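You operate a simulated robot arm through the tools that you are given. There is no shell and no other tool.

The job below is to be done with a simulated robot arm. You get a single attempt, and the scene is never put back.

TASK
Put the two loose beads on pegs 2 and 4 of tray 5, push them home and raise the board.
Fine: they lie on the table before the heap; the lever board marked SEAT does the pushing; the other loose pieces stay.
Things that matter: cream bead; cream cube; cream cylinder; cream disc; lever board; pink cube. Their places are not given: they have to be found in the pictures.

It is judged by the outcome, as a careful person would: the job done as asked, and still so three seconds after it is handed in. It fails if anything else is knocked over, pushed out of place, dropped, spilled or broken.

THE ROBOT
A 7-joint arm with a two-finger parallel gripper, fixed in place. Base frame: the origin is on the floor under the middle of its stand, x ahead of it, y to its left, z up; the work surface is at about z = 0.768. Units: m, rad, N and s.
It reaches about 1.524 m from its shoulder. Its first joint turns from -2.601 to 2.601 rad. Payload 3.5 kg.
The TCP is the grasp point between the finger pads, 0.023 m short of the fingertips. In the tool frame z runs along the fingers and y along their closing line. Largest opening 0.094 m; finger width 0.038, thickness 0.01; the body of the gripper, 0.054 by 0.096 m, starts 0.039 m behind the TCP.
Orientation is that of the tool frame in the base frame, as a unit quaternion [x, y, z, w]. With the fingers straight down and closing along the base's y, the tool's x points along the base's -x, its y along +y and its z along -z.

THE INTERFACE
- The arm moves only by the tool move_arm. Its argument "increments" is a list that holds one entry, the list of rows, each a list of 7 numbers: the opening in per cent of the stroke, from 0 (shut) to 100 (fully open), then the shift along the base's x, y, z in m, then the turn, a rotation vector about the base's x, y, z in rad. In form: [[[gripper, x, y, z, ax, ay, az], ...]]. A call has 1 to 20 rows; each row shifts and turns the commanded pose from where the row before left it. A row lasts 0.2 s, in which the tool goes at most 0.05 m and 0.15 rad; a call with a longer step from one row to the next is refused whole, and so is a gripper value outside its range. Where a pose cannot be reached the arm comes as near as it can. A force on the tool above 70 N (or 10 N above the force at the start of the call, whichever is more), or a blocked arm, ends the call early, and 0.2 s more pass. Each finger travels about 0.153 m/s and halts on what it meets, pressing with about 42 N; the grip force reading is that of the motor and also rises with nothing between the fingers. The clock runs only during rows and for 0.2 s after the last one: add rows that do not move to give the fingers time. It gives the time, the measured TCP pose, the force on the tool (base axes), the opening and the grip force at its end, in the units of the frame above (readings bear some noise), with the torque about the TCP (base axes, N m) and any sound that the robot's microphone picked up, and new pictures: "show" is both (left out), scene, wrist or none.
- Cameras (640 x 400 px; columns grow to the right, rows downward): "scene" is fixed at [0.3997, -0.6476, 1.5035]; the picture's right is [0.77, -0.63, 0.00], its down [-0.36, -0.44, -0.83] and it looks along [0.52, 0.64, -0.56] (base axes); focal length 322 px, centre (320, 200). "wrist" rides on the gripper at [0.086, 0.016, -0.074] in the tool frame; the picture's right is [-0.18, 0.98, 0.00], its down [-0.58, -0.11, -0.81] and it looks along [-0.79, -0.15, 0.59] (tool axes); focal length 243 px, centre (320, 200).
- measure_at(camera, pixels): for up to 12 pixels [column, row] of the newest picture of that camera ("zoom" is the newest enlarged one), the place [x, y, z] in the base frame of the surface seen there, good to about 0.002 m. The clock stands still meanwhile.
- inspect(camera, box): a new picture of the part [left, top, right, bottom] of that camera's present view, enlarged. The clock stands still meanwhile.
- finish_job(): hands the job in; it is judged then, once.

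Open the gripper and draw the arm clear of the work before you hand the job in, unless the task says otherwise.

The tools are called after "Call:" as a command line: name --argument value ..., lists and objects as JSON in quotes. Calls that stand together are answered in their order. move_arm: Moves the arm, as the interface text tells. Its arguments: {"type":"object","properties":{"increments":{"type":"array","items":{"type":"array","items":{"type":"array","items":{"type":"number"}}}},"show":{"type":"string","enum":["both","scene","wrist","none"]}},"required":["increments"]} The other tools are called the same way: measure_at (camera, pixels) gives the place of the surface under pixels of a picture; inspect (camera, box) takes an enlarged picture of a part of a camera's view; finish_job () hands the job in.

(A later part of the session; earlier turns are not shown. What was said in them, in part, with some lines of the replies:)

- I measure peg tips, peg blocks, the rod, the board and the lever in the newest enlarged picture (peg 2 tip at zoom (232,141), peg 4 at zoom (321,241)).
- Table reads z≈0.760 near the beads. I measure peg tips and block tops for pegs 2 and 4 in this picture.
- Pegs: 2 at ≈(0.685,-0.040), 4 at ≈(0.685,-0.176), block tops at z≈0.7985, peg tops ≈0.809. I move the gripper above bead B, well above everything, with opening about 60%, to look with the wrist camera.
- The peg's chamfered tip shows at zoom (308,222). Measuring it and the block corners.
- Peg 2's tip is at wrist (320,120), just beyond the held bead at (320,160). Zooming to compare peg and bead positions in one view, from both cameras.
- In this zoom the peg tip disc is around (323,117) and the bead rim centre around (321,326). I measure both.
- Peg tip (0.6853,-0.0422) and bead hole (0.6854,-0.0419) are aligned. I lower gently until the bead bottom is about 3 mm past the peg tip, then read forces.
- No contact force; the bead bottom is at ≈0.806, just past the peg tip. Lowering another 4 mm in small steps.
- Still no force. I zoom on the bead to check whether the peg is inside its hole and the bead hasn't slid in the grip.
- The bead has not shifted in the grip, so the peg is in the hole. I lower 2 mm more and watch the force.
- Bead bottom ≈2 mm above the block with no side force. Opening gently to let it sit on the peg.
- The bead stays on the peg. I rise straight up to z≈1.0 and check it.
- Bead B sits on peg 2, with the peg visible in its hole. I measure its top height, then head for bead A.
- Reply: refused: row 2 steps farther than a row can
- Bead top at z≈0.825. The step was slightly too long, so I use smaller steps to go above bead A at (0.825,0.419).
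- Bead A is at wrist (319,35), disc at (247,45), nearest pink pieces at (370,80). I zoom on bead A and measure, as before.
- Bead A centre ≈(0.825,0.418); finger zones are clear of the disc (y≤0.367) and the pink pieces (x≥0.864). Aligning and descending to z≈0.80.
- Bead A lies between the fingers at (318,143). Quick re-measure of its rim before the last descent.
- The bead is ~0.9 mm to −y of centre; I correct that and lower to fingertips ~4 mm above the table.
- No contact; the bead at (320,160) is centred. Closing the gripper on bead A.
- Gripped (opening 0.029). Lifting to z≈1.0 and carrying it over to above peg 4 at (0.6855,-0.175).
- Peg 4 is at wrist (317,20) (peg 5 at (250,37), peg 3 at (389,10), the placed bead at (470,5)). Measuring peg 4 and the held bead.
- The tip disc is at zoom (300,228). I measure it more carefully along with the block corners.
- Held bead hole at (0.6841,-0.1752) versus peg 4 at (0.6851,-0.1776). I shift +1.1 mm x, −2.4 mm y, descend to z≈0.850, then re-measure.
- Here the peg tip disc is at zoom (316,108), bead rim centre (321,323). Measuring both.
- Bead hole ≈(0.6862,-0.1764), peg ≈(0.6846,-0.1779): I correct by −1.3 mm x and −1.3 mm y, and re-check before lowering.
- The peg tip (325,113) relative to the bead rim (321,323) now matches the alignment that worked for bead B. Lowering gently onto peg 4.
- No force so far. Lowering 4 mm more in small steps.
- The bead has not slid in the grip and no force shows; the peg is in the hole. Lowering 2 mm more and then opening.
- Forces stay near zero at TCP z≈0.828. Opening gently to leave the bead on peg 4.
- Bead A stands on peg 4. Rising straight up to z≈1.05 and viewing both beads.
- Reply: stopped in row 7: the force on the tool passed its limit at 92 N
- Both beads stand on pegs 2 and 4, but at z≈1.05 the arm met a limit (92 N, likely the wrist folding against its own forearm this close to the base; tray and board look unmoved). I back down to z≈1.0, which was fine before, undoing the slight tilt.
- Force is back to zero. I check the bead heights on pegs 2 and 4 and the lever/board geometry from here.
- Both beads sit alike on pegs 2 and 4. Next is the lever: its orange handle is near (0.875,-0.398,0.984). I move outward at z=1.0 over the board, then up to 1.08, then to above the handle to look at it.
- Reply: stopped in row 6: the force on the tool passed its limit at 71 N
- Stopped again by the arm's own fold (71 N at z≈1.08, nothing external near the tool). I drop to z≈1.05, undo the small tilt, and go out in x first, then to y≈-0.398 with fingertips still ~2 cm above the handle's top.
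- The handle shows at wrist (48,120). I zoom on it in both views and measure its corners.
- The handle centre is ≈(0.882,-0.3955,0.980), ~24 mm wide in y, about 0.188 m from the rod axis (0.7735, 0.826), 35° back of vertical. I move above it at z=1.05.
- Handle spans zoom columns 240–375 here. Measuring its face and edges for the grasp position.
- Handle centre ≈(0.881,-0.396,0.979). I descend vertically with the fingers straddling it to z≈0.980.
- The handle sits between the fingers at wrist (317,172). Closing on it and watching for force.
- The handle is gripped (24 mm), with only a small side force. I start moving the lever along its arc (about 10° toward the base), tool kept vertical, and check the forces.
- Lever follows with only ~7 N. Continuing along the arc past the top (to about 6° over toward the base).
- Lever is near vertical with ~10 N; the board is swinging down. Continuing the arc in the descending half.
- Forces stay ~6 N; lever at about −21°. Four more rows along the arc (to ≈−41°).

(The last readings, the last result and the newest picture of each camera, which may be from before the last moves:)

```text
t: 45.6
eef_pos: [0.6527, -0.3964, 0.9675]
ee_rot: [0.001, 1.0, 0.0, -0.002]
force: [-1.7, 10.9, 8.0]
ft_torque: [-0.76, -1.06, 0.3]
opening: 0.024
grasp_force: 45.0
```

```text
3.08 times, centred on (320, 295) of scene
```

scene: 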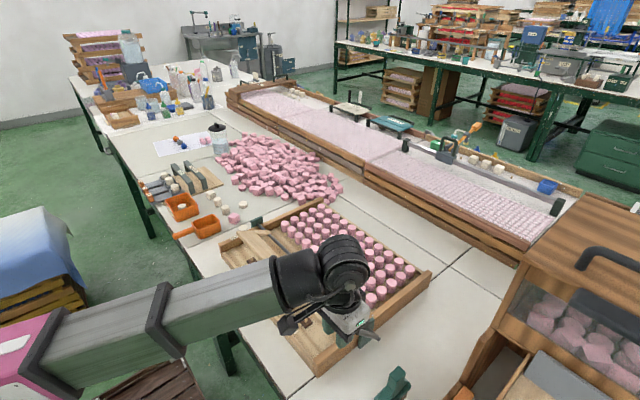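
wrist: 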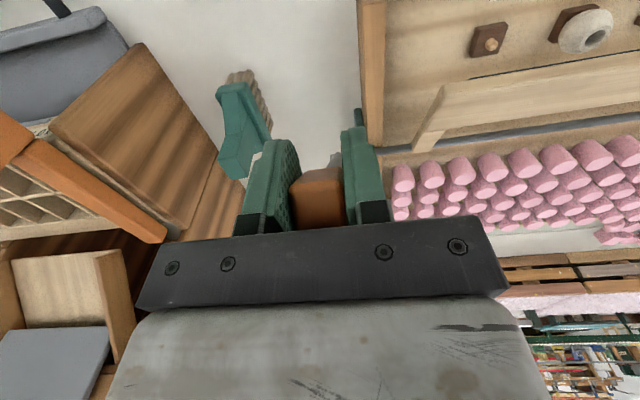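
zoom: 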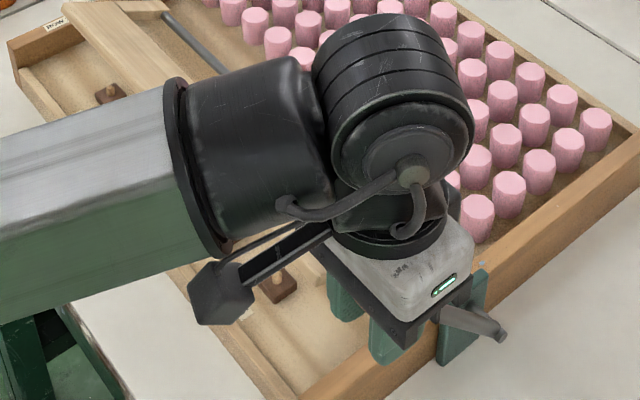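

Lever at ≈−41°, board ~15° above level. I continue more slowly with two 3° rows (and a 0.5 mm y relief for the small side force).

Call:
move_arm --increments '[[[15, -0.0073, 0.0005, -0.0067, 0, 0, 0], [15, -0.0069, 0, -0.0071, 0, 0, 0], [15, 0, 0, 0, 0, 0, 0]]]'

```text
t: 46.4
eef_pos: [0.638, -0.3952, 0.9544]
ee_rot: [0.001, 1.0, 0.001, -0.002]
force: [-5.4, 2.2, 7.8]
ft_torque: [0.23, -0.65, 0.58]
opening: 0.024
grasp_force: 45.4
```

scene: 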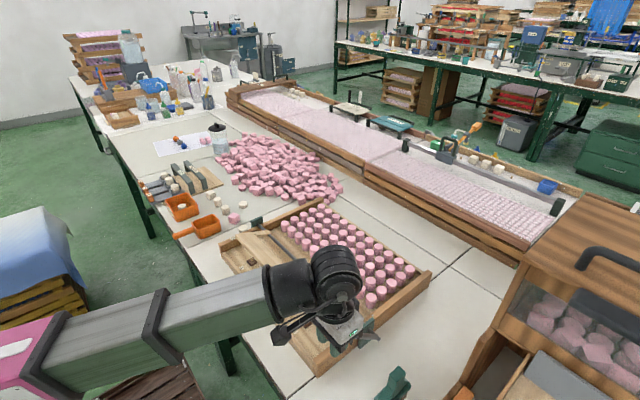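
wrist: 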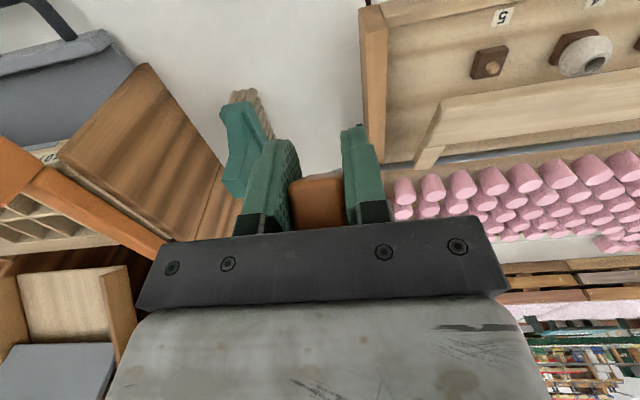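

Board nearing the beads, forces still small. Two more 3° rows.

Call:
move_arm --increments '[[[15, -0.0065, 0, -0.0074, 0, 0, 0], [15, -0.0061, 0, -0.0077, 0, 0, 0], [15, 0, 0, 0, 0, 0, 0]]]'

Call:
inspect --camera "wrist" --box '[360, 0, 640, 180]'

```text
t: 47.2
eef_pos: [0.625, -0.3971, 0.9377]
ee_rot: [0.001, 1.0, 0.0, 0.0]
force: [-5.8, -3.1, 11.5]
ft_torque: [0.36, -1.22, 0.77]
opening: 0.0238
grasp_force: 44.8
```

scene: 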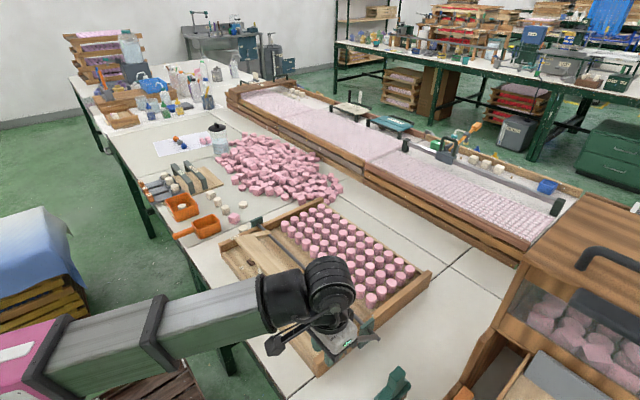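
wrist: 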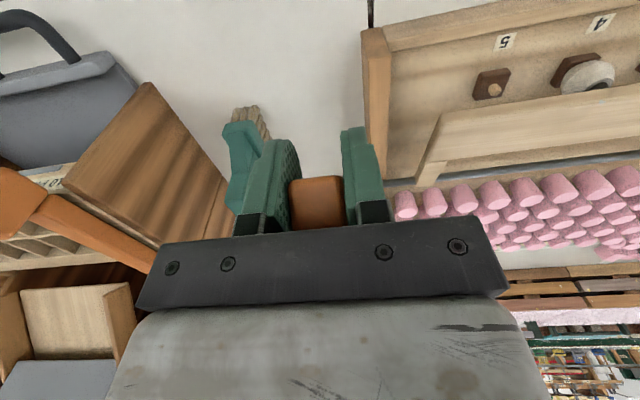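

```text
2.22 times, centred on (500, 90) of wrist
```

zoom: 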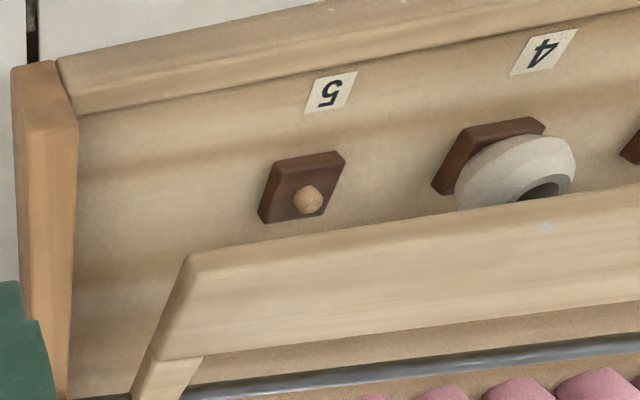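

The board is covering the bead's hole at peg 4 from this viewpoint. I measure the board's surface to see how far from level it is.

Call:
measure_at --camera "zoom" --pixels '[[250, 265], [250, 300], [250, 335], [400, 245], [400, 290], [500, 220], [500, 265], [600, 205], [600, 250], [165, 360], [520, 170], [545, 180]]'

```text
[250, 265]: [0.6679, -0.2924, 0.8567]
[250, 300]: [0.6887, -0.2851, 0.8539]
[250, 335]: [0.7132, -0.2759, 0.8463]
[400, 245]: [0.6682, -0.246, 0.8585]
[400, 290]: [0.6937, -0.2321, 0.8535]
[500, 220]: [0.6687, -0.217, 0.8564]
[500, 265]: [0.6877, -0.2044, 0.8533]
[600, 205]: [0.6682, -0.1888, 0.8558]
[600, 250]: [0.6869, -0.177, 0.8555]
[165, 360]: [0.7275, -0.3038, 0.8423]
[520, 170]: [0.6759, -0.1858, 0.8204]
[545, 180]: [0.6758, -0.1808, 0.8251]
```

The board's upper face slopes up ~13° toward the tip (z 0.846→0.857), so it has about 12° left. Continuing with two 3° rows, then checking.

Call:
move_arm --increments '[[[15, -0.0058, 0, -0.0081, 0, 0, 0], [15, -0.0052, 0, -0.0083, 0, 0, 0], [15, 0, 0, 0, 0, 0, 0]]]' --show "wrist"

Call:
inspect --camera "wrist" --box '[360, 0, 640, 180]'

```text
t: 48.0
eef_pos: [0.616, -0.3957, 0.9218]
ee_rot: [0.001, 1.0, 0.001, -0.001]
force: [-3.4, 0.4, 14.2]
ft_torque: [0.31, -1.44, 0.88]
opening: 0.0237
grasp_force: 45.2
```

wrist: 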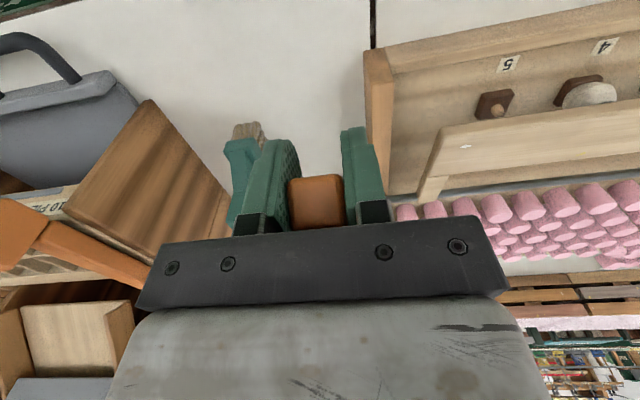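

```text
2.22 times, centred on (500, 90) of wrist
```

zoom: 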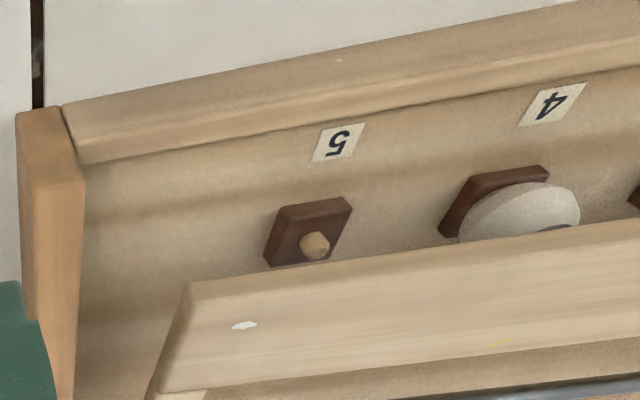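

Board is ~7° above level; force 14 N. I continue in 1.5° rows and watch for contact on the beads.

Call:
move_arm --increments '[[[15, -0.0025, 0, -0.0043, 0, 0, 0], [15, -0.0024, 0, -0.0043, 0, 0, 0], [15, 0, 0, 0, 0, 0, 0]]]' --show "wrist"

Call:
inspect --camera "wrist" --box '[360, 0, 640, 180]'

```text
t: 48.8
eef_pos: [0.61, -0.3949, 0.9138]
ee_rot: [0.001, 1.0, 0.001, -0.001]
force: [-1.2, -1.7, 10.5]
ft_torque: [0.28, -1.37, 1.09]
opening: 0.0238
grasp_force: 45.1
```

wrist: 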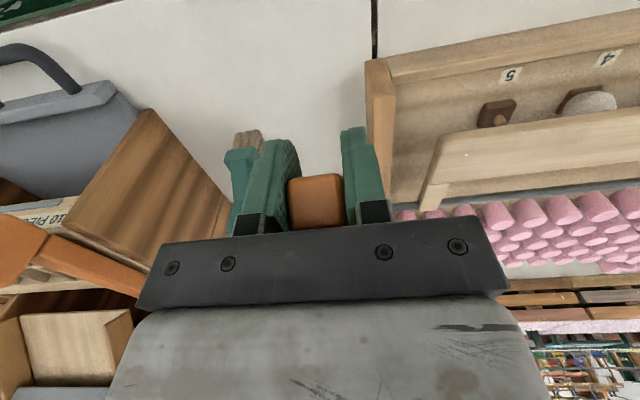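

```text
2.22 times, centred on (500, 90) of wrist
```

zoom: 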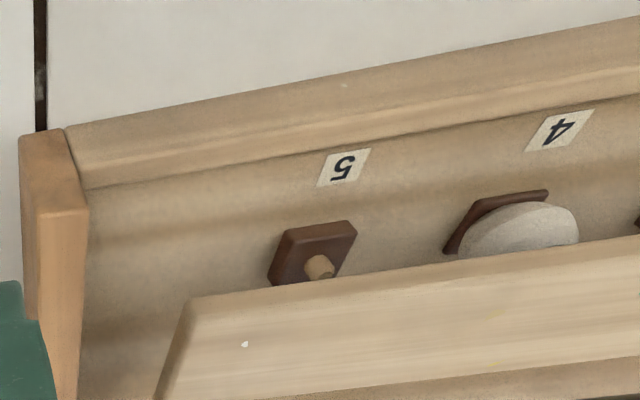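

Still no contact on the beads. Measuring the board's slope again before the last degrees.

Call:
measure_at --camera "zoom" --pixels '[[250, 300], [250, 340], [250, 375], [400, 280], [400, 330], [500, 265], [500, 310], [600, 250], [600, 300], [170, 390], [520, 215], [530, 235]]'

```text
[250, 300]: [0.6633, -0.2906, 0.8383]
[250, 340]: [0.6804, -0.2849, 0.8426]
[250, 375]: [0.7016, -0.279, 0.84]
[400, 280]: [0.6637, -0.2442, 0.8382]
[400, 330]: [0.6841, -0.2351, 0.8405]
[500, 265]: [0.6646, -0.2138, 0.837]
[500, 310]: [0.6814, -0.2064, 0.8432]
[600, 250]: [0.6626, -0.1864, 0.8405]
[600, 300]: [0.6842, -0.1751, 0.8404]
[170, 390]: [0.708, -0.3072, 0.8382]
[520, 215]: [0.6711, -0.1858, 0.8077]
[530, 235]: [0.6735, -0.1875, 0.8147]
```

Board upper face is at z≈0.84, within ~4° of level. Continuing 1.5° per row with a force check.

Call:
move_arm --increments '[[[15, -0.0022, 0, -0.0044, 0, 0, 0], [15, 0, 0, 0, 0, 0, 0]]]' --show "none"

Call:
move_arm --increments '[[[15, -0.002, 0, -0.0044, 0, 0, 0], [15, 0, 0, 0, 0, 0, 0]]]' --show "wrist"

```text
t: 49.4
eef_pos: [0.6073, -0.3971, 0.9095]
ee_rot: [0.001, 1.0, 0.001, -0.001]
force: [-0.9, -2.9, 10.4]
ft_torque: [0.33, -1.32, 1.13]
opening: 0.024
grasp_force: 45.5
```

```text
t: 50.0
eef_pos: [0.607, -0.3966, 0.9079]
ee_rot: [0.001, 1.0, 0.0, 0.0]
force: [12.8, -1.5, 36.5]
ft_torque: [0.35, -0.16, 1.04]
opening: 0.0239
grasp_force: 45.6
```

wrist: 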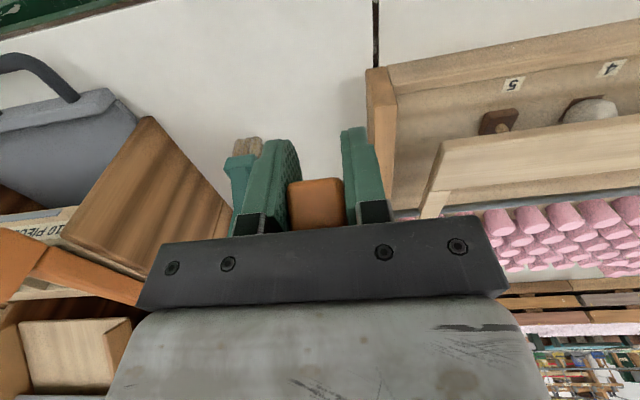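

Contact: 36 N upward on the tool, so the pad is now bearing on the beads. I zoom to see the board and the bead under it.

Call:
inspect --camera "wrist" --box '[400, 40, 640, 220]'

Call:
inspect --camera "scene" --box '[215, 220, 345, 330]'

```text
2.22 times, centred on (520, 130) of wrist
```

zoom: 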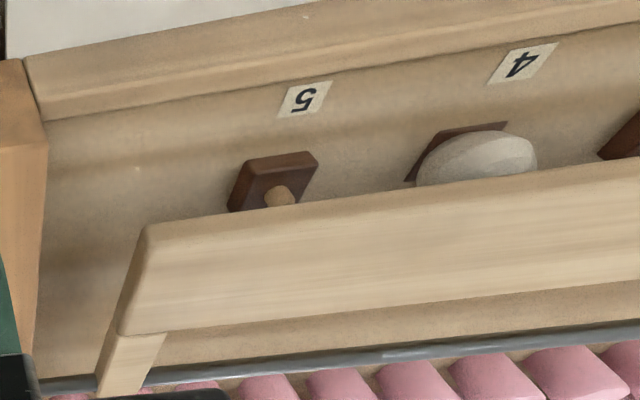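

```text
3.64 times, centred on (280, 275) of scene
```

zoom: 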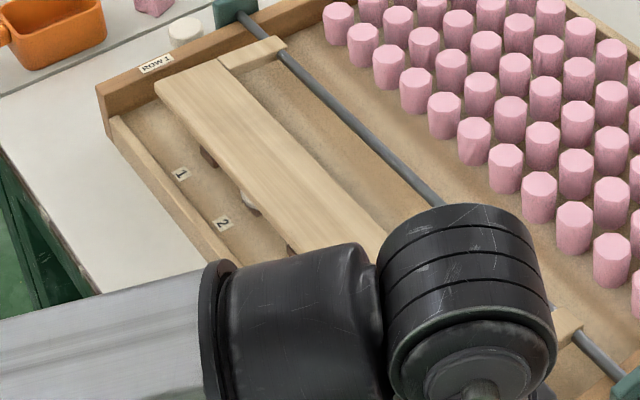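

Board is down over pegs 1–5 in the scene view. I measure its height and levelness here.

Call:
measure_at --camera "zoom" --pixels '[[180, 85], [200, 80], [225, 72], [250, 55], [270, 48], [230, 150], [260, 140], [300, 190], [330, 190], [250, 203], [245, 195], [208, 155]]'

```text
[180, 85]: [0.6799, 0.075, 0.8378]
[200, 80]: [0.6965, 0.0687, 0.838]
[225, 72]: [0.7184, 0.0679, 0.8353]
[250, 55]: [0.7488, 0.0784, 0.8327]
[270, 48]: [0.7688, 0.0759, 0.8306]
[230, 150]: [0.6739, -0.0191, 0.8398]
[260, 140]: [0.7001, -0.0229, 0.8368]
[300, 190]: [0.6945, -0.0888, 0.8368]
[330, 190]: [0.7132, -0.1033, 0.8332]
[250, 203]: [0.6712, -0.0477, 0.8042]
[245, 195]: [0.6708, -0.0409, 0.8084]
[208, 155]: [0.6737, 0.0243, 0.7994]
```

The board bears on the bead tops, still ~3–4° above level. I press a bit more, straight down, in 1 mm steps and watch force, motion and sound.

Call:
move_arm --increments '[[[15, 0, 0, -0.001, 0, 0, 0], [15, 0, 0, -0.001, 0, 0, 0], [15, 0, 0, 0, 0, 0, 0]]]' --show "scene"

```text
t: 50.8
eef_pos: [0.6039, -0.3959, 0.9016]
ee_rot: [0.001, 1.0, 0.001, -0.003]
force: [-0.4, -1.6, -0.9]
ft_torque: [-0.17, 1.39, 0.76]
opening: 0.0238
grasp_force: 45.3
```

scene: 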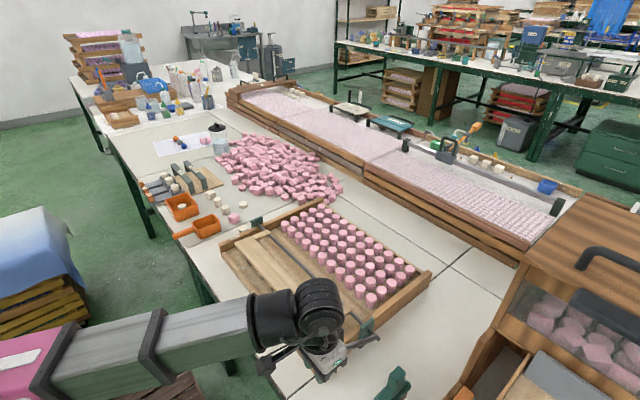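

The resistance gave way (force fell to ~0, tool dropped to z=0.9016): the beads slid down. I continue down gently until firm contact returns.

Call:
move_arm --increments '[[[15, -0.001, 0, -0.002, 0, 0, 0], [15, 0, 0, 0, 0, 0, 0]]]' --show "scene"

Call:
inspect --camera "scene" --box '[215, 220, 345, 330]'

```text
t: 51.4
eef_pos: [0.6039, -0.3949, 0.9032]
ee_rot: [0.0, 1.0, 0.001, 0.0]
force: [-2.2, -1.3, 23.9]
ft_torque: [0.26, 0.14, 0.59]
opening: 0.024
grasp_force: 44.9
```

scene: 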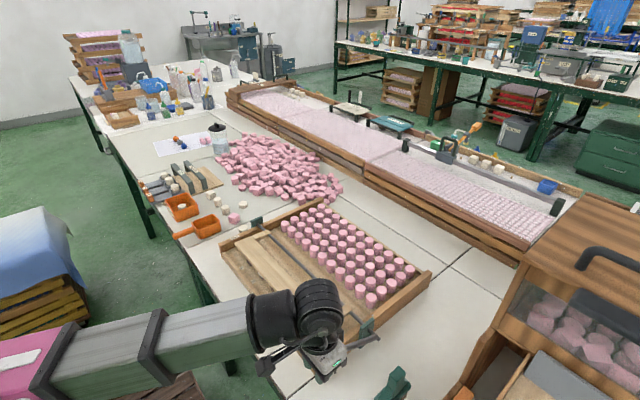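

```text
3.64 times, centred on (280, 275) of scene
```

zoom: 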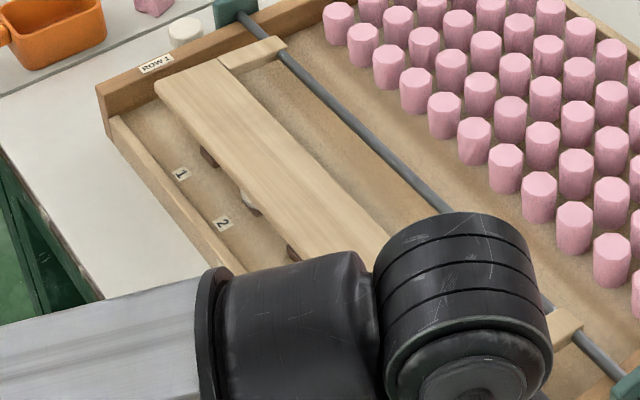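

Contact again at 24 N. Measuring the board's height and tilt now.

Call:
measure_at --camera "zoom" --pixels '[[180, 85], [200, 80], [225, 72], [250, 55], [270, 48], [230, 150], [260, 140], [300, 190], [330, 190], [280, 160], [240, 110], [360, 220]]'

```text
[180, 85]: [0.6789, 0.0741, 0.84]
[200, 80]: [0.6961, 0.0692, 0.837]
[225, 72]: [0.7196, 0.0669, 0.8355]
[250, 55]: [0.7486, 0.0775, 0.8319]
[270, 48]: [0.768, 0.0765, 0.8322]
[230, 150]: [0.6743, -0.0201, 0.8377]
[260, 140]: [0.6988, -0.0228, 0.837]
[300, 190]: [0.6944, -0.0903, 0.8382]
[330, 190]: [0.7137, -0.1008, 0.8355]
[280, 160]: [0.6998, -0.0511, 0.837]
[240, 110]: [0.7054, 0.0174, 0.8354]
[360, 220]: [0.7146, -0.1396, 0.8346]
```

The board did not drop noticeably, so the grip may have slipped on the handle instead. Looking at the wrist view.

Call:
inspect --camera "wrist" --box '[220, 100, 420, 240]'

Call:
inspect --camera "wrist" --box '[400, 40, 640, 220]'

```text
2.86 times, centred on (320, 170) of wrist
```

zoom: 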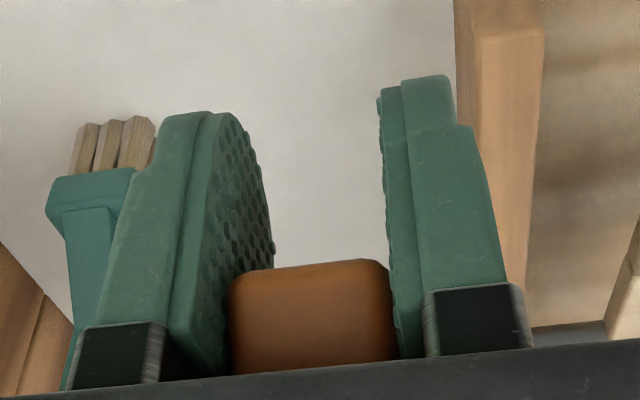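

```text
2.22 times, centred on (520, 130) of wrist
```

zoom: 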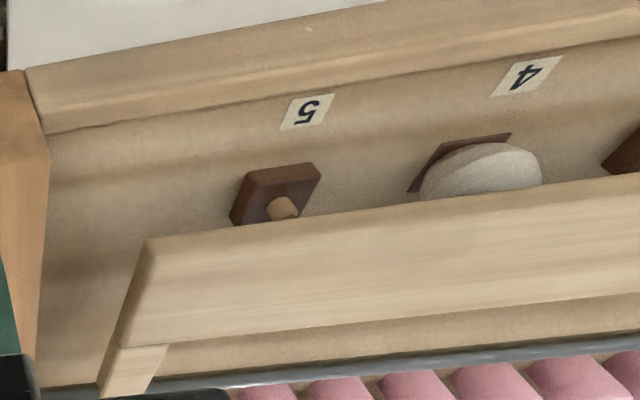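

The handle has slid ~5 mm in the pads toward the palm while the board stayed put, so the beads are resisting firmly. I look closely at bead 4 and its block for any remaining gap.

Call:
inspect --camera "wrist" --box '[540, 80, 620, 130]'

Call:
inspect --camera "scene" --box '[255, 255, 305, 300]'

```text
8.00 times, centred on (580, 105) of wrist
```

zoom: 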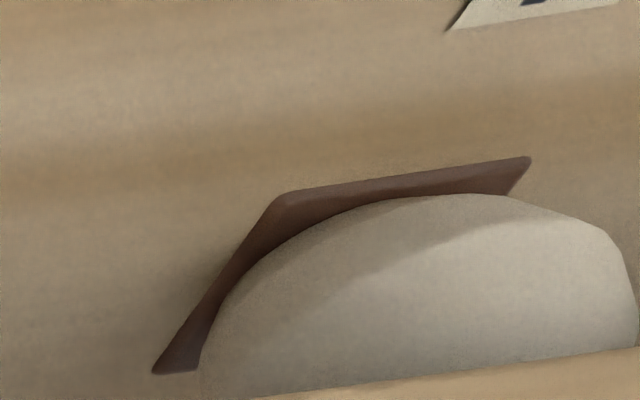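

```text
8.89 times, centred on (280, 278) of scene
```

zoom: 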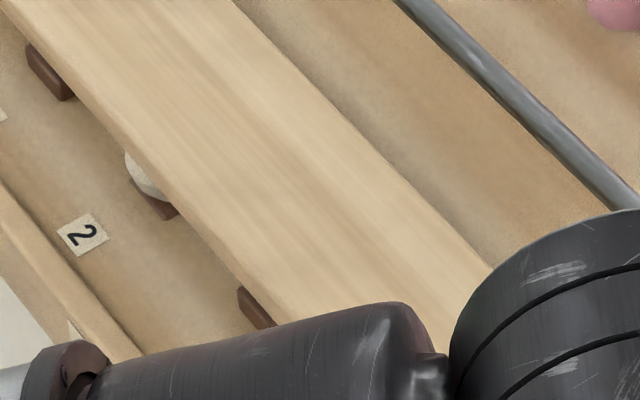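

To press firmly without relying on pad friction, I'll ease the grip slightly (fingers still caging the handle) and lower so the palm bears on the handle's top.

Call:
move_arm --increments '[[[30, 0, 0, 0, 0, 0, 0], [34, 0, 0, 0, 0, 0, 0], [34, 0, 0, 0, 0, 0, 0]]]'

```text
t: 52.2
eef_pos: [0.6043, -0.3958, 0.9018]
ee_rot: [0.001, 1.0, 0.001, -0.001]
force: [0.2, -0.1, 0.1]
ft_torque: [-0.01, 0.03, 0.03]
opening: 0.0318
grasp_force: 0.0
```

scene: 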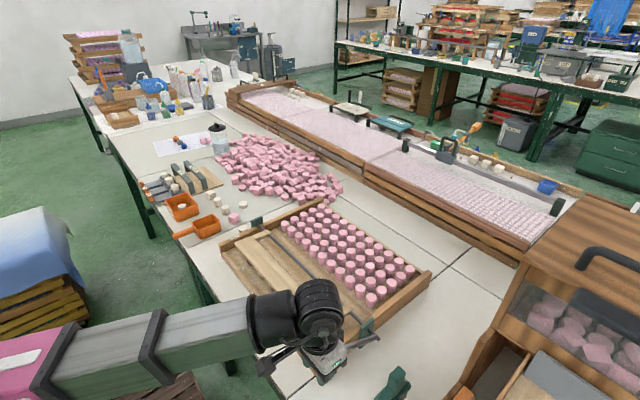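
wrist: 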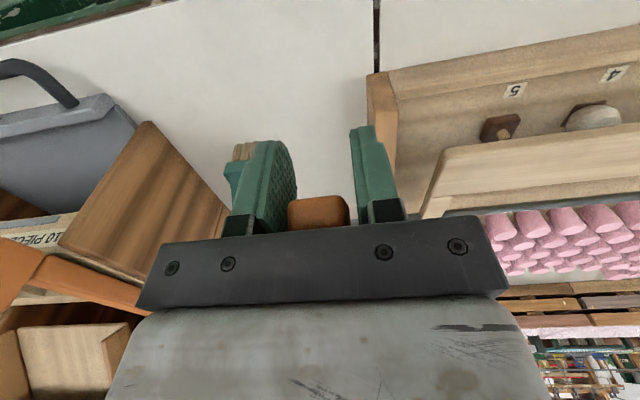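

The board stays down with the grip eased. I measure the handle's position within the fingers before lowering the palm onto it.

Call:
measure_at --camera "wrist" --pixels '[[300, 200], [318, 199], [340, 200], [318, 207], [318, 215], [318, 222], [345, 215], [292, 215], [450, 190], [500, 170], [560, 150], [590, 118]]'

```text
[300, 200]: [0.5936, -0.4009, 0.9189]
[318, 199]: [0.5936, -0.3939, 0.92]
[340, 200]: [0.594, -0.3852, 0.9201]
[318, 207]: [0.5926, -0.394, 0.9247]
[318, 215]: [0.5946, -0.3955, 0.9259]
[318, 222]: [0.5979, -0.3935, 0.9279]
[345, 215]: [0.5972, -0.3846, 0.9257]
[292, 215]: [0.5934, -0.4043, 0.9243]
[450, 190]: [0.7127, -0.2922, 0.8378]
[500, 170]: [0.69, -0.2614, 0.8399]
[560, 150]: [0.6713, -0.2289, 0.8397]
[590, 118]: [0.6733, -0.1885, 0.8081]
```

Handle's top edge is at z≈0.928, palm at ≈0.941. Lowering 10 mm, then in small steps until the palm presses on the handle.

Call:
move_arm --increments '[[[34, 0, 0.001, -0.005, 0, 0, 0], [34, 0, 0, -0.005, 0, 0, 0], [34, 0, 0, 0, 0, 0, 0]]]' --show "none"

Call:
move_arm --increments '[[[34, 0, 0, -0.002, 0, 0, 0], [34, 0, 0, 0, 0, 0, 0]]]' --show "none"

```text
t: 52.7
eef_pos: [0.6036, -0.3963, 0.8987]
ee_rot: [0.004, 1.0, -0.001, 0.0]
force: [-7.0, 0.3, 38.5]
ft_torque: [0.08, -0.19, 0.01]
opening: 0.0319
grasp_force: 0.1
stopped in row 2: the force on the tool passed its limit at 84 N (the readings are from after the stop); the commanded pose is now the measured one
```

```text
t: 53.2
eef_pos: [0.6042, -0.3964, 0.8997]
ee_rot: [0.003, 1.0, -0.002, 0.0]
force: [-5.1, 4.3, 36.2]
ft_torque: [0.01, -0.13, 0.03]
opening: 0.0321
grasp_force: 0.1
stopped in row 2: the force on the tool passed its limit at 73 N (the readings are from after the stop); the commanded pose is now the measured one
```

The palm met the handle sooner than expected; peaks were ~73–84 N, holding ~36 N now. Checking what the board did.

Call:
inspect --camera "scene" --box '[215, 220, 345, 330]'

Call:
measure_at --camera "zoom" --pixels '[[180, 85], [200, 80], [225, 72], [250, 55], [270, 48], [230, 150], [260, 140], [300, 190], [330, 190], [280, 160], [240, 110], [360, 220]]'

Call:
inspect --camera "wrist" --box '[220, 60, 640, 240]'

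```text
3.64 times, centred on (280, 275) of scene
```

zoom: 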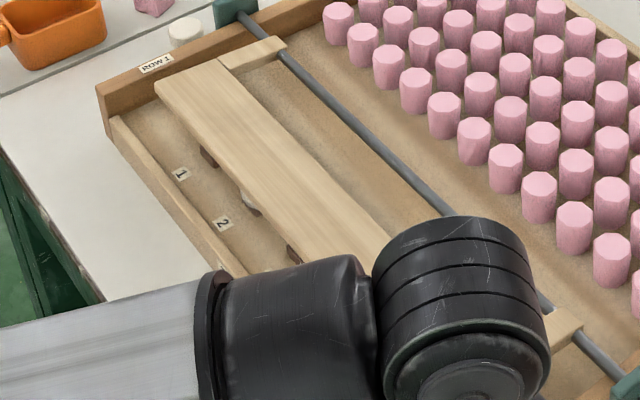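

```text
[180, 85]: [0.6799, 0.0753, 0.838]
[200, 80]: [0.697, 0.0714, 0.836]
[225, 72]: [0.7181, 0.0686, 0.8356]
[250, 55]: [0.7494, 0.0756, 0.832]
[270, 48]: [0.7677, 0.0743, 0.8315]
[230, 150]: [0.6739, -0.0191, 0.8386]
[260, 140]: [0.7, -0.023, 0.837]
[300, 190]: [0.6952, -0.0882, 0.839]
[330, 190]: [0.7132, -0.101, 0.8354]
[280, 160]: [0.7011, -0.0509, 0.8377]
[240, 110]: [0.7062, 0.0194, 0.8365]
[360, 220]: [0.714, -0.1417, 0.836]
```

```text
1.52 times, centred on (430, 150) of wrist
```

zoom: 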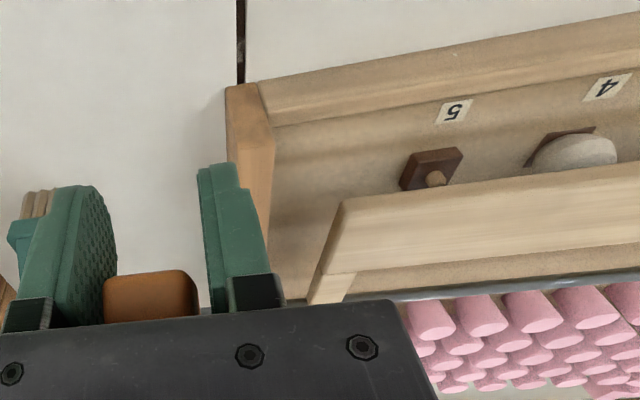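

The board has not moved under ~80 N: the beads are bottomed out and cannot go further. I now rise ~9 mm to re-centre the pads on the handle, and re-grip it for raising the board.

Call:
move_arm --increments '[[[34, 0.001, 0.0005, 0.004, 0.004, 0, 0.006], [34, 0.0015, 0, 0.005, 0, 0, 0], [34, 0, 0, 0, 0, 0, 0]]]' --show "wrist"

```text
t: 54.0
eef_pos: [0.6086, -0.3972, 0.9049]
ee_rot: [-0.001, 1.0, 0.0, 0.0]
force: [-0.7, 0.9, -0.1]
ft_torque: [0.0, 0.0, -0.02]
opening: 0.032
grasp_force: 0.1
```

wrist: 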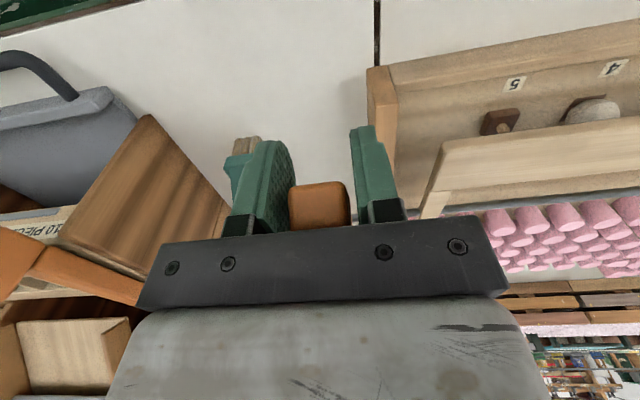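

Handle now at rows 183–230 between the pads. Up 3 mm more, then close.

Call:
move_arm --increments '[[[34, 0, 0.0008, 0.0035, 0, 0, 0], [34, 0, 0, 0, 0, 0, 0], [25, 0, 0, 0, 0, 0, 0], [15, 0, 0, 0, 0, 0, 0], [15, 0, 0, 0, 0, 0, 0]]]' --show "wrist"

```text
t: 55.2
eef_pos: [0.6083, -0.396, 0.9096]
ee_rot: [0.0, 1.0, 0.0, 0.001]
force: [1.1, -6.4, -0.3]
ft_torque: [-0.07, 0.04, -0.3]
opening: 0.0237
grasp_force: 44.7
```

wrist: 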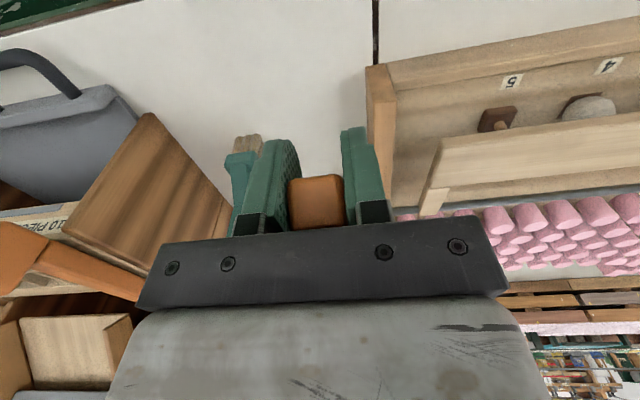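

Re-gripped at lever angle ≈−64°. Raising: first three rows of the reverse arc, then checking force and the beads.

Call:
move_arm --increments '[[[15, 0.0056, 0, 0.0105, 0, 0, 0], [15, 0.0067, 0, 0.0108, 0, 0, 0], [15, 0.0098, 0, 0.0133, 0, 0, 0], [15, 0, 0, 0, 0, 0, 0]]]'

```text
t: 56.2
eef_pos: [0.63, -0.396, 0.9445]
ee_rot: [-0.001, 1.0, 0.0, 0.001]
force: [9.4, -5.3, -6.6]
ft_torque: [-0.1, -0.17, -0.92]
opening: 0.0239
grasp_force: 44.9
```

scene: 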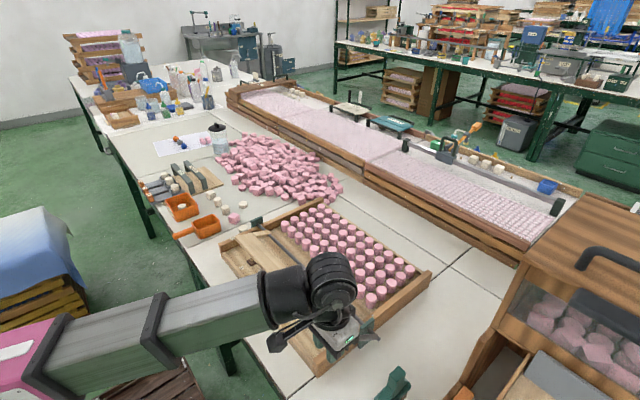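
wrist: 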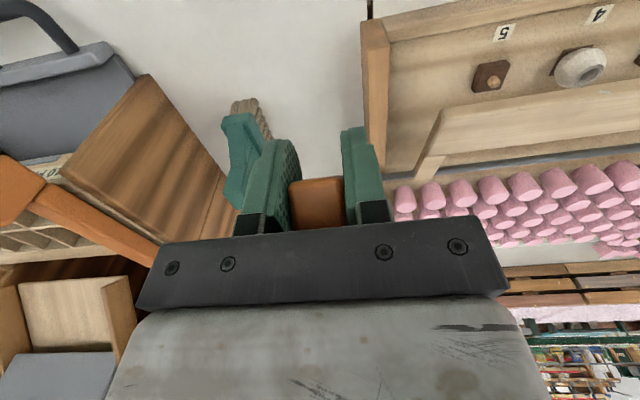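

Board is lifting with ~10 N; bead 4 stays put. Continuing five rows along the reverse arc.

Call:
move_arm --increments '[[[15, 0.0109, 0, 0.0123, 0, 0, 0], [15, 0.0119, 0, 0.0114, 0, 0, 0], [15, 0.0128, 0, 0.0102, 0, 0, 0], [15, 0.0137, 0, 0.0091, 0, 0, 0], [15, 0.0145, 0, 0.0079, 0, 0, 0], [15, 0, 0, 0, 0, 0, 0]]]' --show "wrist"

```text
t: 57.6
eef_pos: [0.6941, -0.3959, 0.9945]
ee_rot: [-0.001, 1.0, -0.001, 0.0]
force: [-1.5, -7.1, -15.9]
ft_torque: [-0.32, 1.3, -0.62]
opening: 0.024
grasp_force: 44.9
```

wrist: 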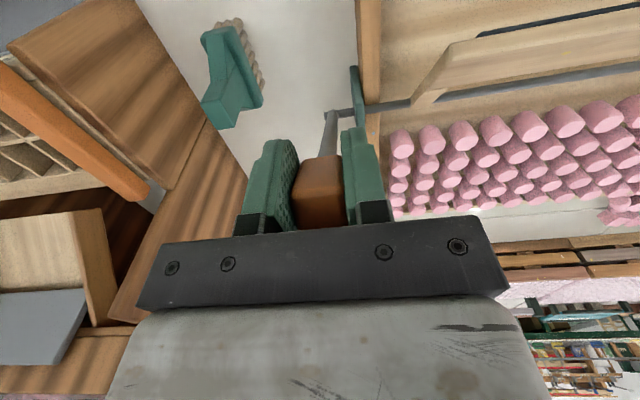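

Slight downward pull (16 N), so I trim the path by ~1 mm while continuing the arc over the top.

Call:
move_arm --increments '[[[15, 0.015, 0, 0.006, 0, 0, 0], [15, 0.0156, 0, 0.0048, 0, 0, 0], [15, 0.016, 0, 0.0036, 0, 0, 0], [15, 0.0163, 0, 0.0022, 0, 0, 0], [15, 0.0164, 0, 0.0011, 0, 0, 0], [15, 0, 0, 0, 0, 0, 0]]]' --show "scene"

```text
t: 59.0
eef_pos: [0.7725, -0.3962, 1.0125]
ee_rot: [0.001, 1.0, 0.001, -0.001]
force: [-8.1, -9.0, -6.6]
ft_torque: [0.12, 1.38, -0.41]
opening: 0.0235
grasp_force: 45.1
```

scene: 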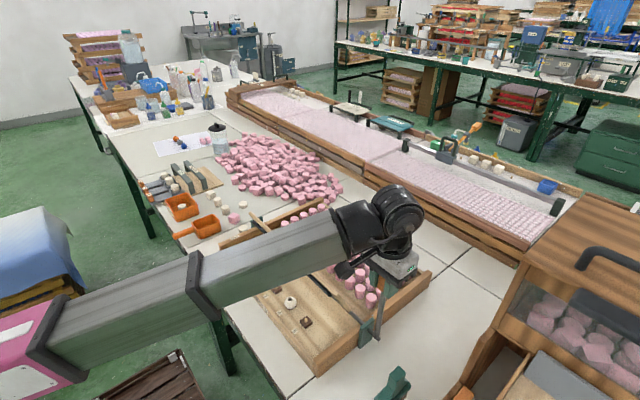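

Lever is at the top of its arc. Continuing toward the raised rest position.

Call:
move_arm --increments '[[[15, 0.0164, -0.0005, -0.0004, 0, 0, 0], [15, 0.0164, 0, -0.0019, 0, 0, 0], [15, 0.0161, 0, -0.0032, 0, 0, 0], [15, 0.0158, 0, -0.0047, 0, 0, 0], [15, 0, 0, 0, 0, 0, 0]]]' --show "scene"

```text
t: 60.2
eef_pos: [0.8377, -0.3951, 1.0018]
ee_rot: [-0.001, 1.0, 0.0, 0.001]
force: [-9.9, -11.1, -4.0]
ft_torque: [0.56, 1.38, -0.42]
opening: 0.0238
grasp_force: 45.0
```

scene: 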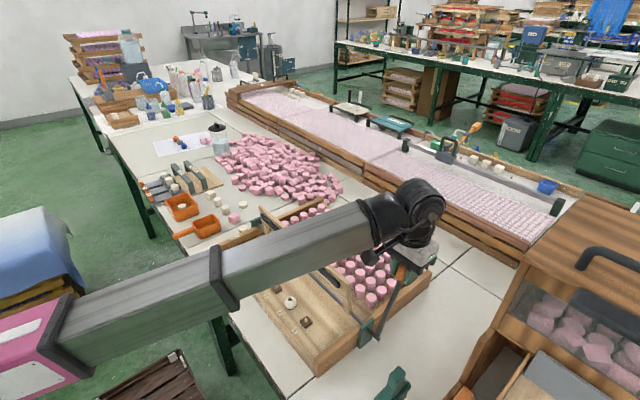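

Lever at ≈+19°. Two more rows, then a gentle final bit to the stop.

Call:
move_arm --increments '[[[15, 0.0153, -0.0005, -0.006, 0, 0, 0], [15, 0.0147, 0, -0.0073, 0, 0, 0], [15, 0, 0, 0, 0, 0, 0]]]' --show "scene"

Call:
move_arm --increments '[[[15, 0.007, 0, -0.0042, 0, 0, 0], [15, 0.004, 0, -0.0025, 0, 0, 0], [15, 0, 0, 0, 0, 0, 0]]]' --show "both"

```text
t: 61.0
eef_pos: [0.8677, -0.3954, 0.989]
ee_rot: [0.0, 1.0, 0.0, 0.0]
force: [-5.4, -5.4, 0.8]
ft_torque: [0.37, 1.16, -0.82]
opening: 0.024
grasp_force: 44.6
```

scene: 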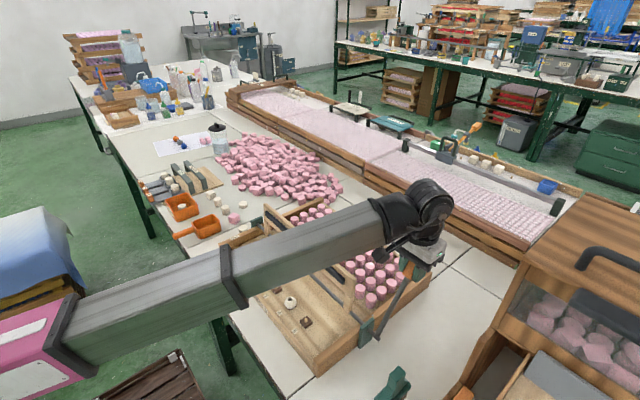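

```text
t: 61.8
eef_pos: [0.8774, -0.3947, 0.9831]
ee_rot: [0.0, 1.0, 0.0, 0.0]
force: [-5.1, -1.0, 4.1]
ft_torque: [0.55, 1.52, -0.9]
opening: 0.0238
grasp_force: 45.0
```

scene: 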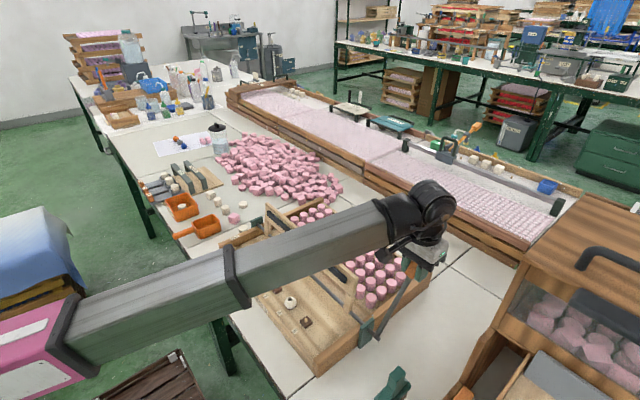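
wrist: 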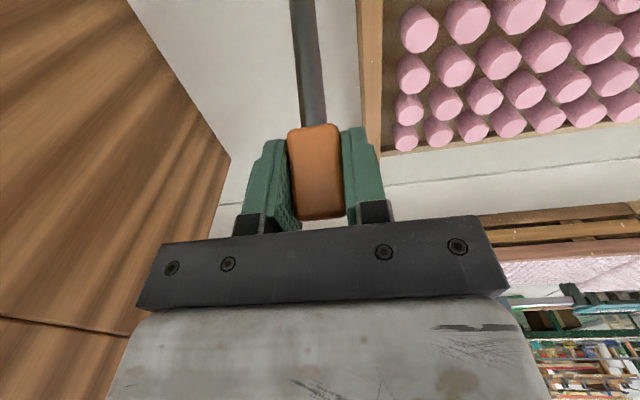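

Nearly at the original handle position (0.882,0.982). A last few mm, watching for the stop.

Call:
move_arm --increments '[[[15, 0.003, 0, -0.0019, 0, 0, 0], [15, 0.0015, 0, -0.001, 0, 0, 0], [15, 0, 0, 0, 0, 0, 0]]]' --show "wrist"

```text
t: 62.6
eef_pos: [0.8834, -0.3965, 0.9797]
ee_rot: [-0.001, 1.0, 0.0, 0.0]
force: [-5.2, -0.1, 6.3]
ft_torque: [0.69, 1.42, -0.98]
opening: 0.0241
grasp_force: 44.7
```

wrist: 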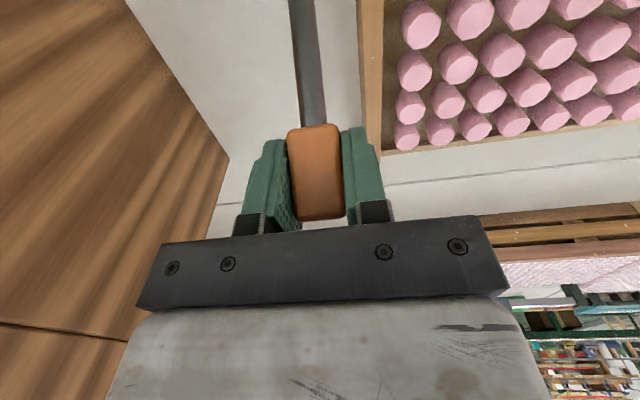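

Back at the original angle with only friction force. I nudge 2 mm more to feel whether the stop is there.

Call:
move_arm --increments '[[[15, 0.0017, 0, -0.0011, 0, 0, 0], [15, 0, 0, 0, 0, 0, 0]]]' --show "none"

```text
t: 63.2
eef_pos: [0.8847, -0.3961, 0.9791]
ee_rot: [-0.001, 1.0, 0.0, 0.001]
force: [-5.3, 1.5, 5.2]
ft_torque: [0.71, 1.44, -1.04]
opening: 0.024
grasp_force: 45.1
```

No stop felt; resistance is just the lever's friction (~5 N). I release the handle gently and check that the lever stays raised.

Call:
move_arm --increments '[[[27, 0, 0, 0, 0, 0, 0], [35, 0, 0, 0, 0, 0, 0], [60, 0, 0, 0, 0, 0, 0], [60, 0, 0, 0, 0, 0, 0]]]' --show "both"

```text
t: 64.2
eef_pos: [0.8844, -0.3968, 0.9778]
ee_rot: [0.0, 1.0, 0.0, 0.0]
force: [-0.8, -0.7, 0.1]
ft_torque: [-0.01, 0.03, 0.01]
opening: 0.0564
grasp_force: 0.1
```

scene: 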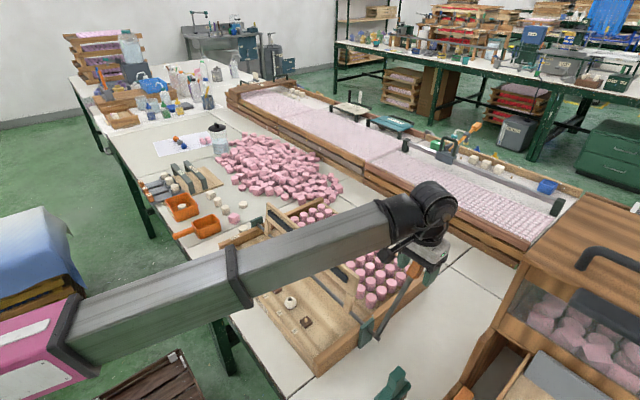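
wrist: 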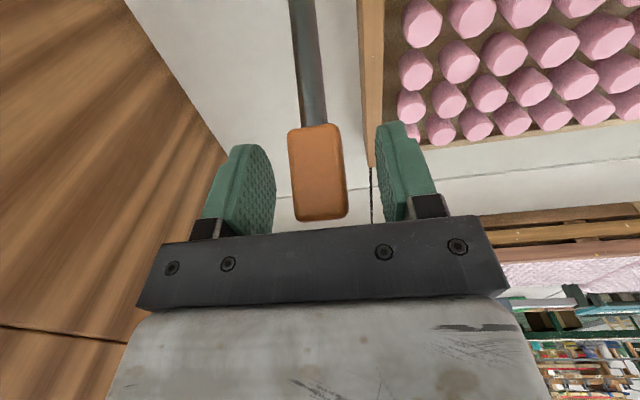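

The lever stays put after release. I rise straight off the handle to z≈1.05, then draw outward and clear of the work.

Call:
move_arm --increments '[[[60, 0, 0, 0.02, 0, 0, 0], [60, 0, 0, 0.03, 0, 0, 0], [60, 0, 0, 0.022, 0, 0, 0], [60, 0.03, 0.02, 0.015, 0, 0, 0], [60, 0.035, 0.03, 0.01, 0, 0, 0], [60, 0.03, 0.035, 0.01, 0, 0, 0], [60, 0.02, 0.04, 0.01, 0, 0, 0], [60, 0.02, 0.045, 0, 0, 0, 0], [60, 0.02, 0.045, 0, 0, 0, 0], [60, 0.01, 0.048, 0, 0, 0, 0], [60, 0.01, 0.048, 0, 0, 0, 0], [60, 0, 0.049, 0, 0, 0, 0], [60, 0, 0.049, 0, 0, 0, 0], [60, 0, 0.049, 0, 0, 0, 0], [60, 0, 0.049, 0, 0, 0, 0], [60, 0, 0.049, 0, 0, 0, 0], [60, 0, 0, 0, 0, 0, 0]]]'

```text
t: 67.8
eef_pos: [1.0596, 0.1608, 1.0963]
ee_rot: [-0.001, 1.0, 0.0, 0.0]
force: [0.0, 0.6, -0.6]
ft_torque: [0.02, -0.02, -0.01]
opening: 0.0566
grasp_force: 0.1
```

scene: 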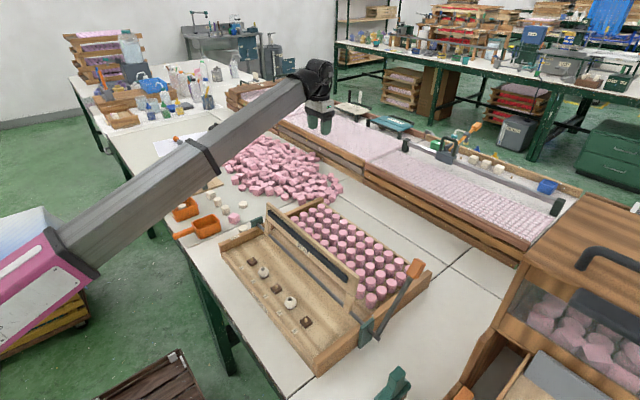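
wrist: 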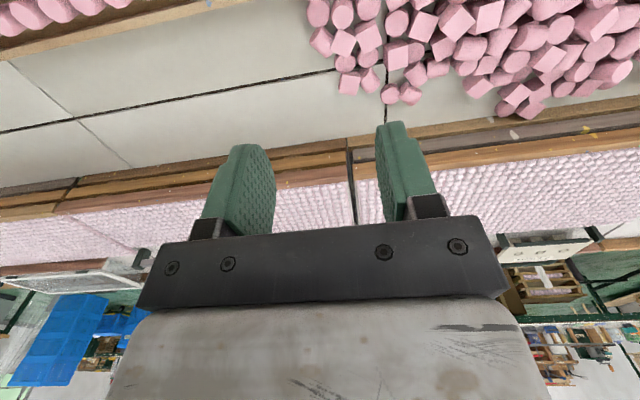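

The arm is clear, the board is up again and both beads are on pegs 2 and 4. I inspect the beads, board and lever closely.

Call:
inspect --camera "scene" --box '[255, 255, 305, 310]'

Call:
inspect --camera "scene" --box '[210, 190, 440, 380]'

```text
7.27 times, centred on (280, 282) of scene
```

zoom: 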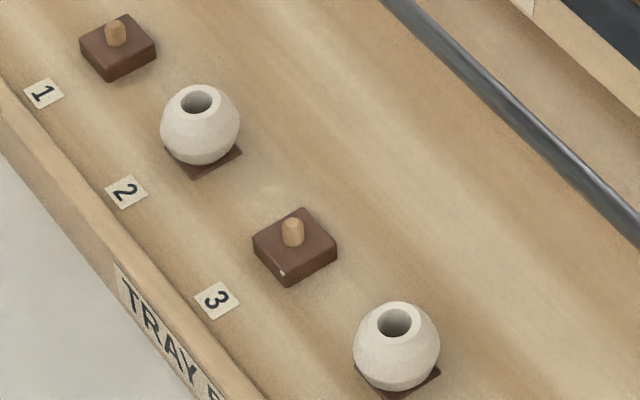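

```text
2.11 times, centred on (325, 285) of scene
```

zoom: 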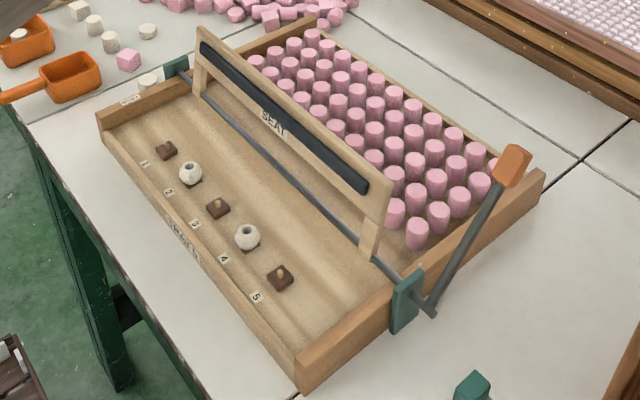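

The beads and their brown blocks have visibly sunk compared with before (blocks now nearly flush, unlike pegs 1 and 3). I measure their heights to confirm both are equally home.

Call:
measure_at --camera "scene" --pixels '[[262, 269], [266, 269], [288, 298], [292, 298]]'

Call:
inspect --camera "scene" --box '[252, 255, 282, 285]'

```text
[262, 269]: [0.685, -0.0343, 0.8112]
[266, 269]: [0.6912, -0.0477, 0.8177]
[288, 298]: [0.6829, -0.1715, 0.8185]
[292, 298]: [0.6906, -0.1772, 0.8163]
```

```text
13.33 times, centred on (267, 270) of scene
```

zoom: 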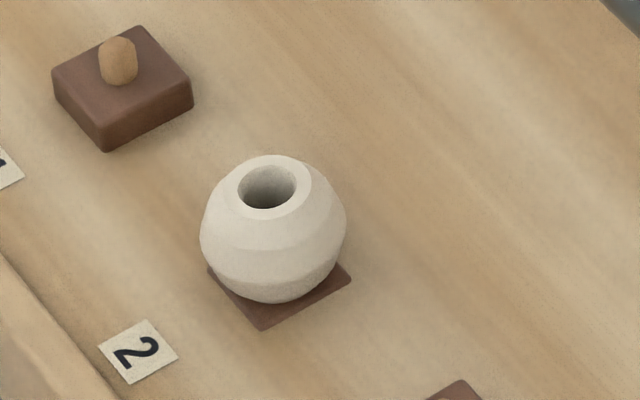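

Peg 2's block is pressed flush with the floor. Checking bead 4 the same way, with measurements.

Call:
measure_at --camera "zoom" --pixels '[[232, 190], [304, 190], [268, 160], [268, 215], [240, 210], [300, 170], [262, 325], [345, 280], [215, 270], [105, 130], [80, 80]]'

Call:
inspect --camera "scene" --box '[275, 283, 305, 313]'

```text
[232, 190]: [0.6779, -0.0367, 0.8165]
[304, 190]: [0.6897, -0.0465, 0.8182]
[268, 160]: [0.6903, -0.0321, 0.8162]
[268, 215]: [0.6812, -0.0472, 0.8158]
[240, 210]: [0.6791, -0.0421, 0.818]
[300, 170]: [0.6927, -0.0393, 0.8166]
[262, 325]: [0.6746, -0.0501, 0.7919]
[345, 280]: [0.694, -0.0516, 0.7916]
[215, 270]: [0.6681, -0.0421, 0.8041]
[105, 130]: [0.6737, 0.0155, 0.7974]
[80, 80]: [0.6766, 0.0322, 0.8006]
```

```text
13.33 times, centred on (290, 298) of scene
```

zoom: 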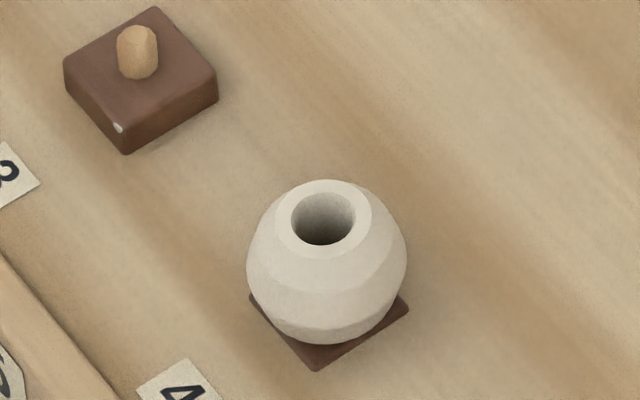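

Both blocks are down flush (top ≈0.792 vs 0.799 before), so both beads are home. Last, I compare the lever/board and the other loose pieces with the start.

Call:
inspect --camera "scene" --box '[150, 160, 290, 250]'

Call:
inspect --camera "scene" --box '[330, 230, 450, 350]'

```text
4.44 times, centred on (220, 205) of scene
```

zoom: 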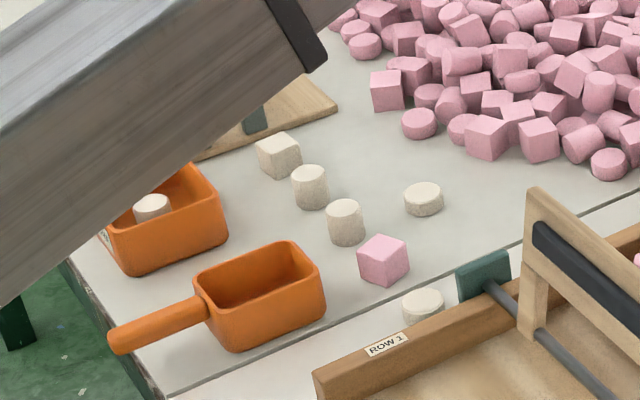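

```text
3.33 times, centred on (390, 290) of scene
```

zoom: 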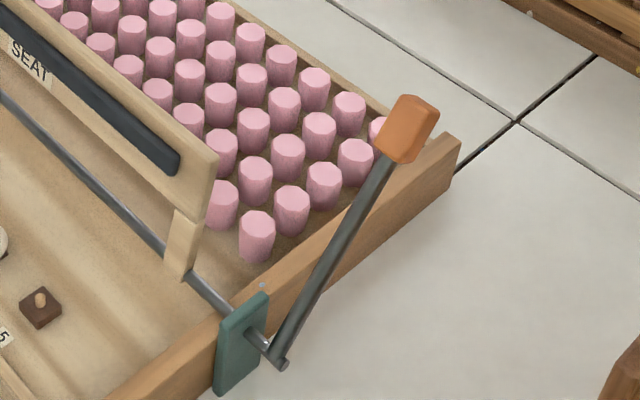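

All other pieces are where they were, the tray is unmoved, the board and lever match their raised start position, and the open gripper is well clear. Handing in.

Call:
finish_job

```text
The job is handed in.
```

The two loose beads are on pegs 2 and 4 of tray 5 and pushed home. The SEAT board is raised again, and I have handed the job in.

- **Beads home:** after pressing, the brown blocks under both beads sat almost flush with the tray floor. Their tops measured about 0.792 m, against 0.799 m before.
- **Board raised:** I returned the lever to where it started. It stayed there after I let go, although I felt no hard stop at that position.
- **Other pieces:** the close-up pictures show the cream cube, cylinders, discs, pink cube and tray where they were at the start.
- **Force stops:** the arm stopped itself four times on its force limit. Twice was while moving near the tray with nothing visible touching the gripper, probably the wrist folding against its own forearm. The other two were while pressing the lever down, peaking at about 84 N. I saw nothing moved or damaged from any of these.
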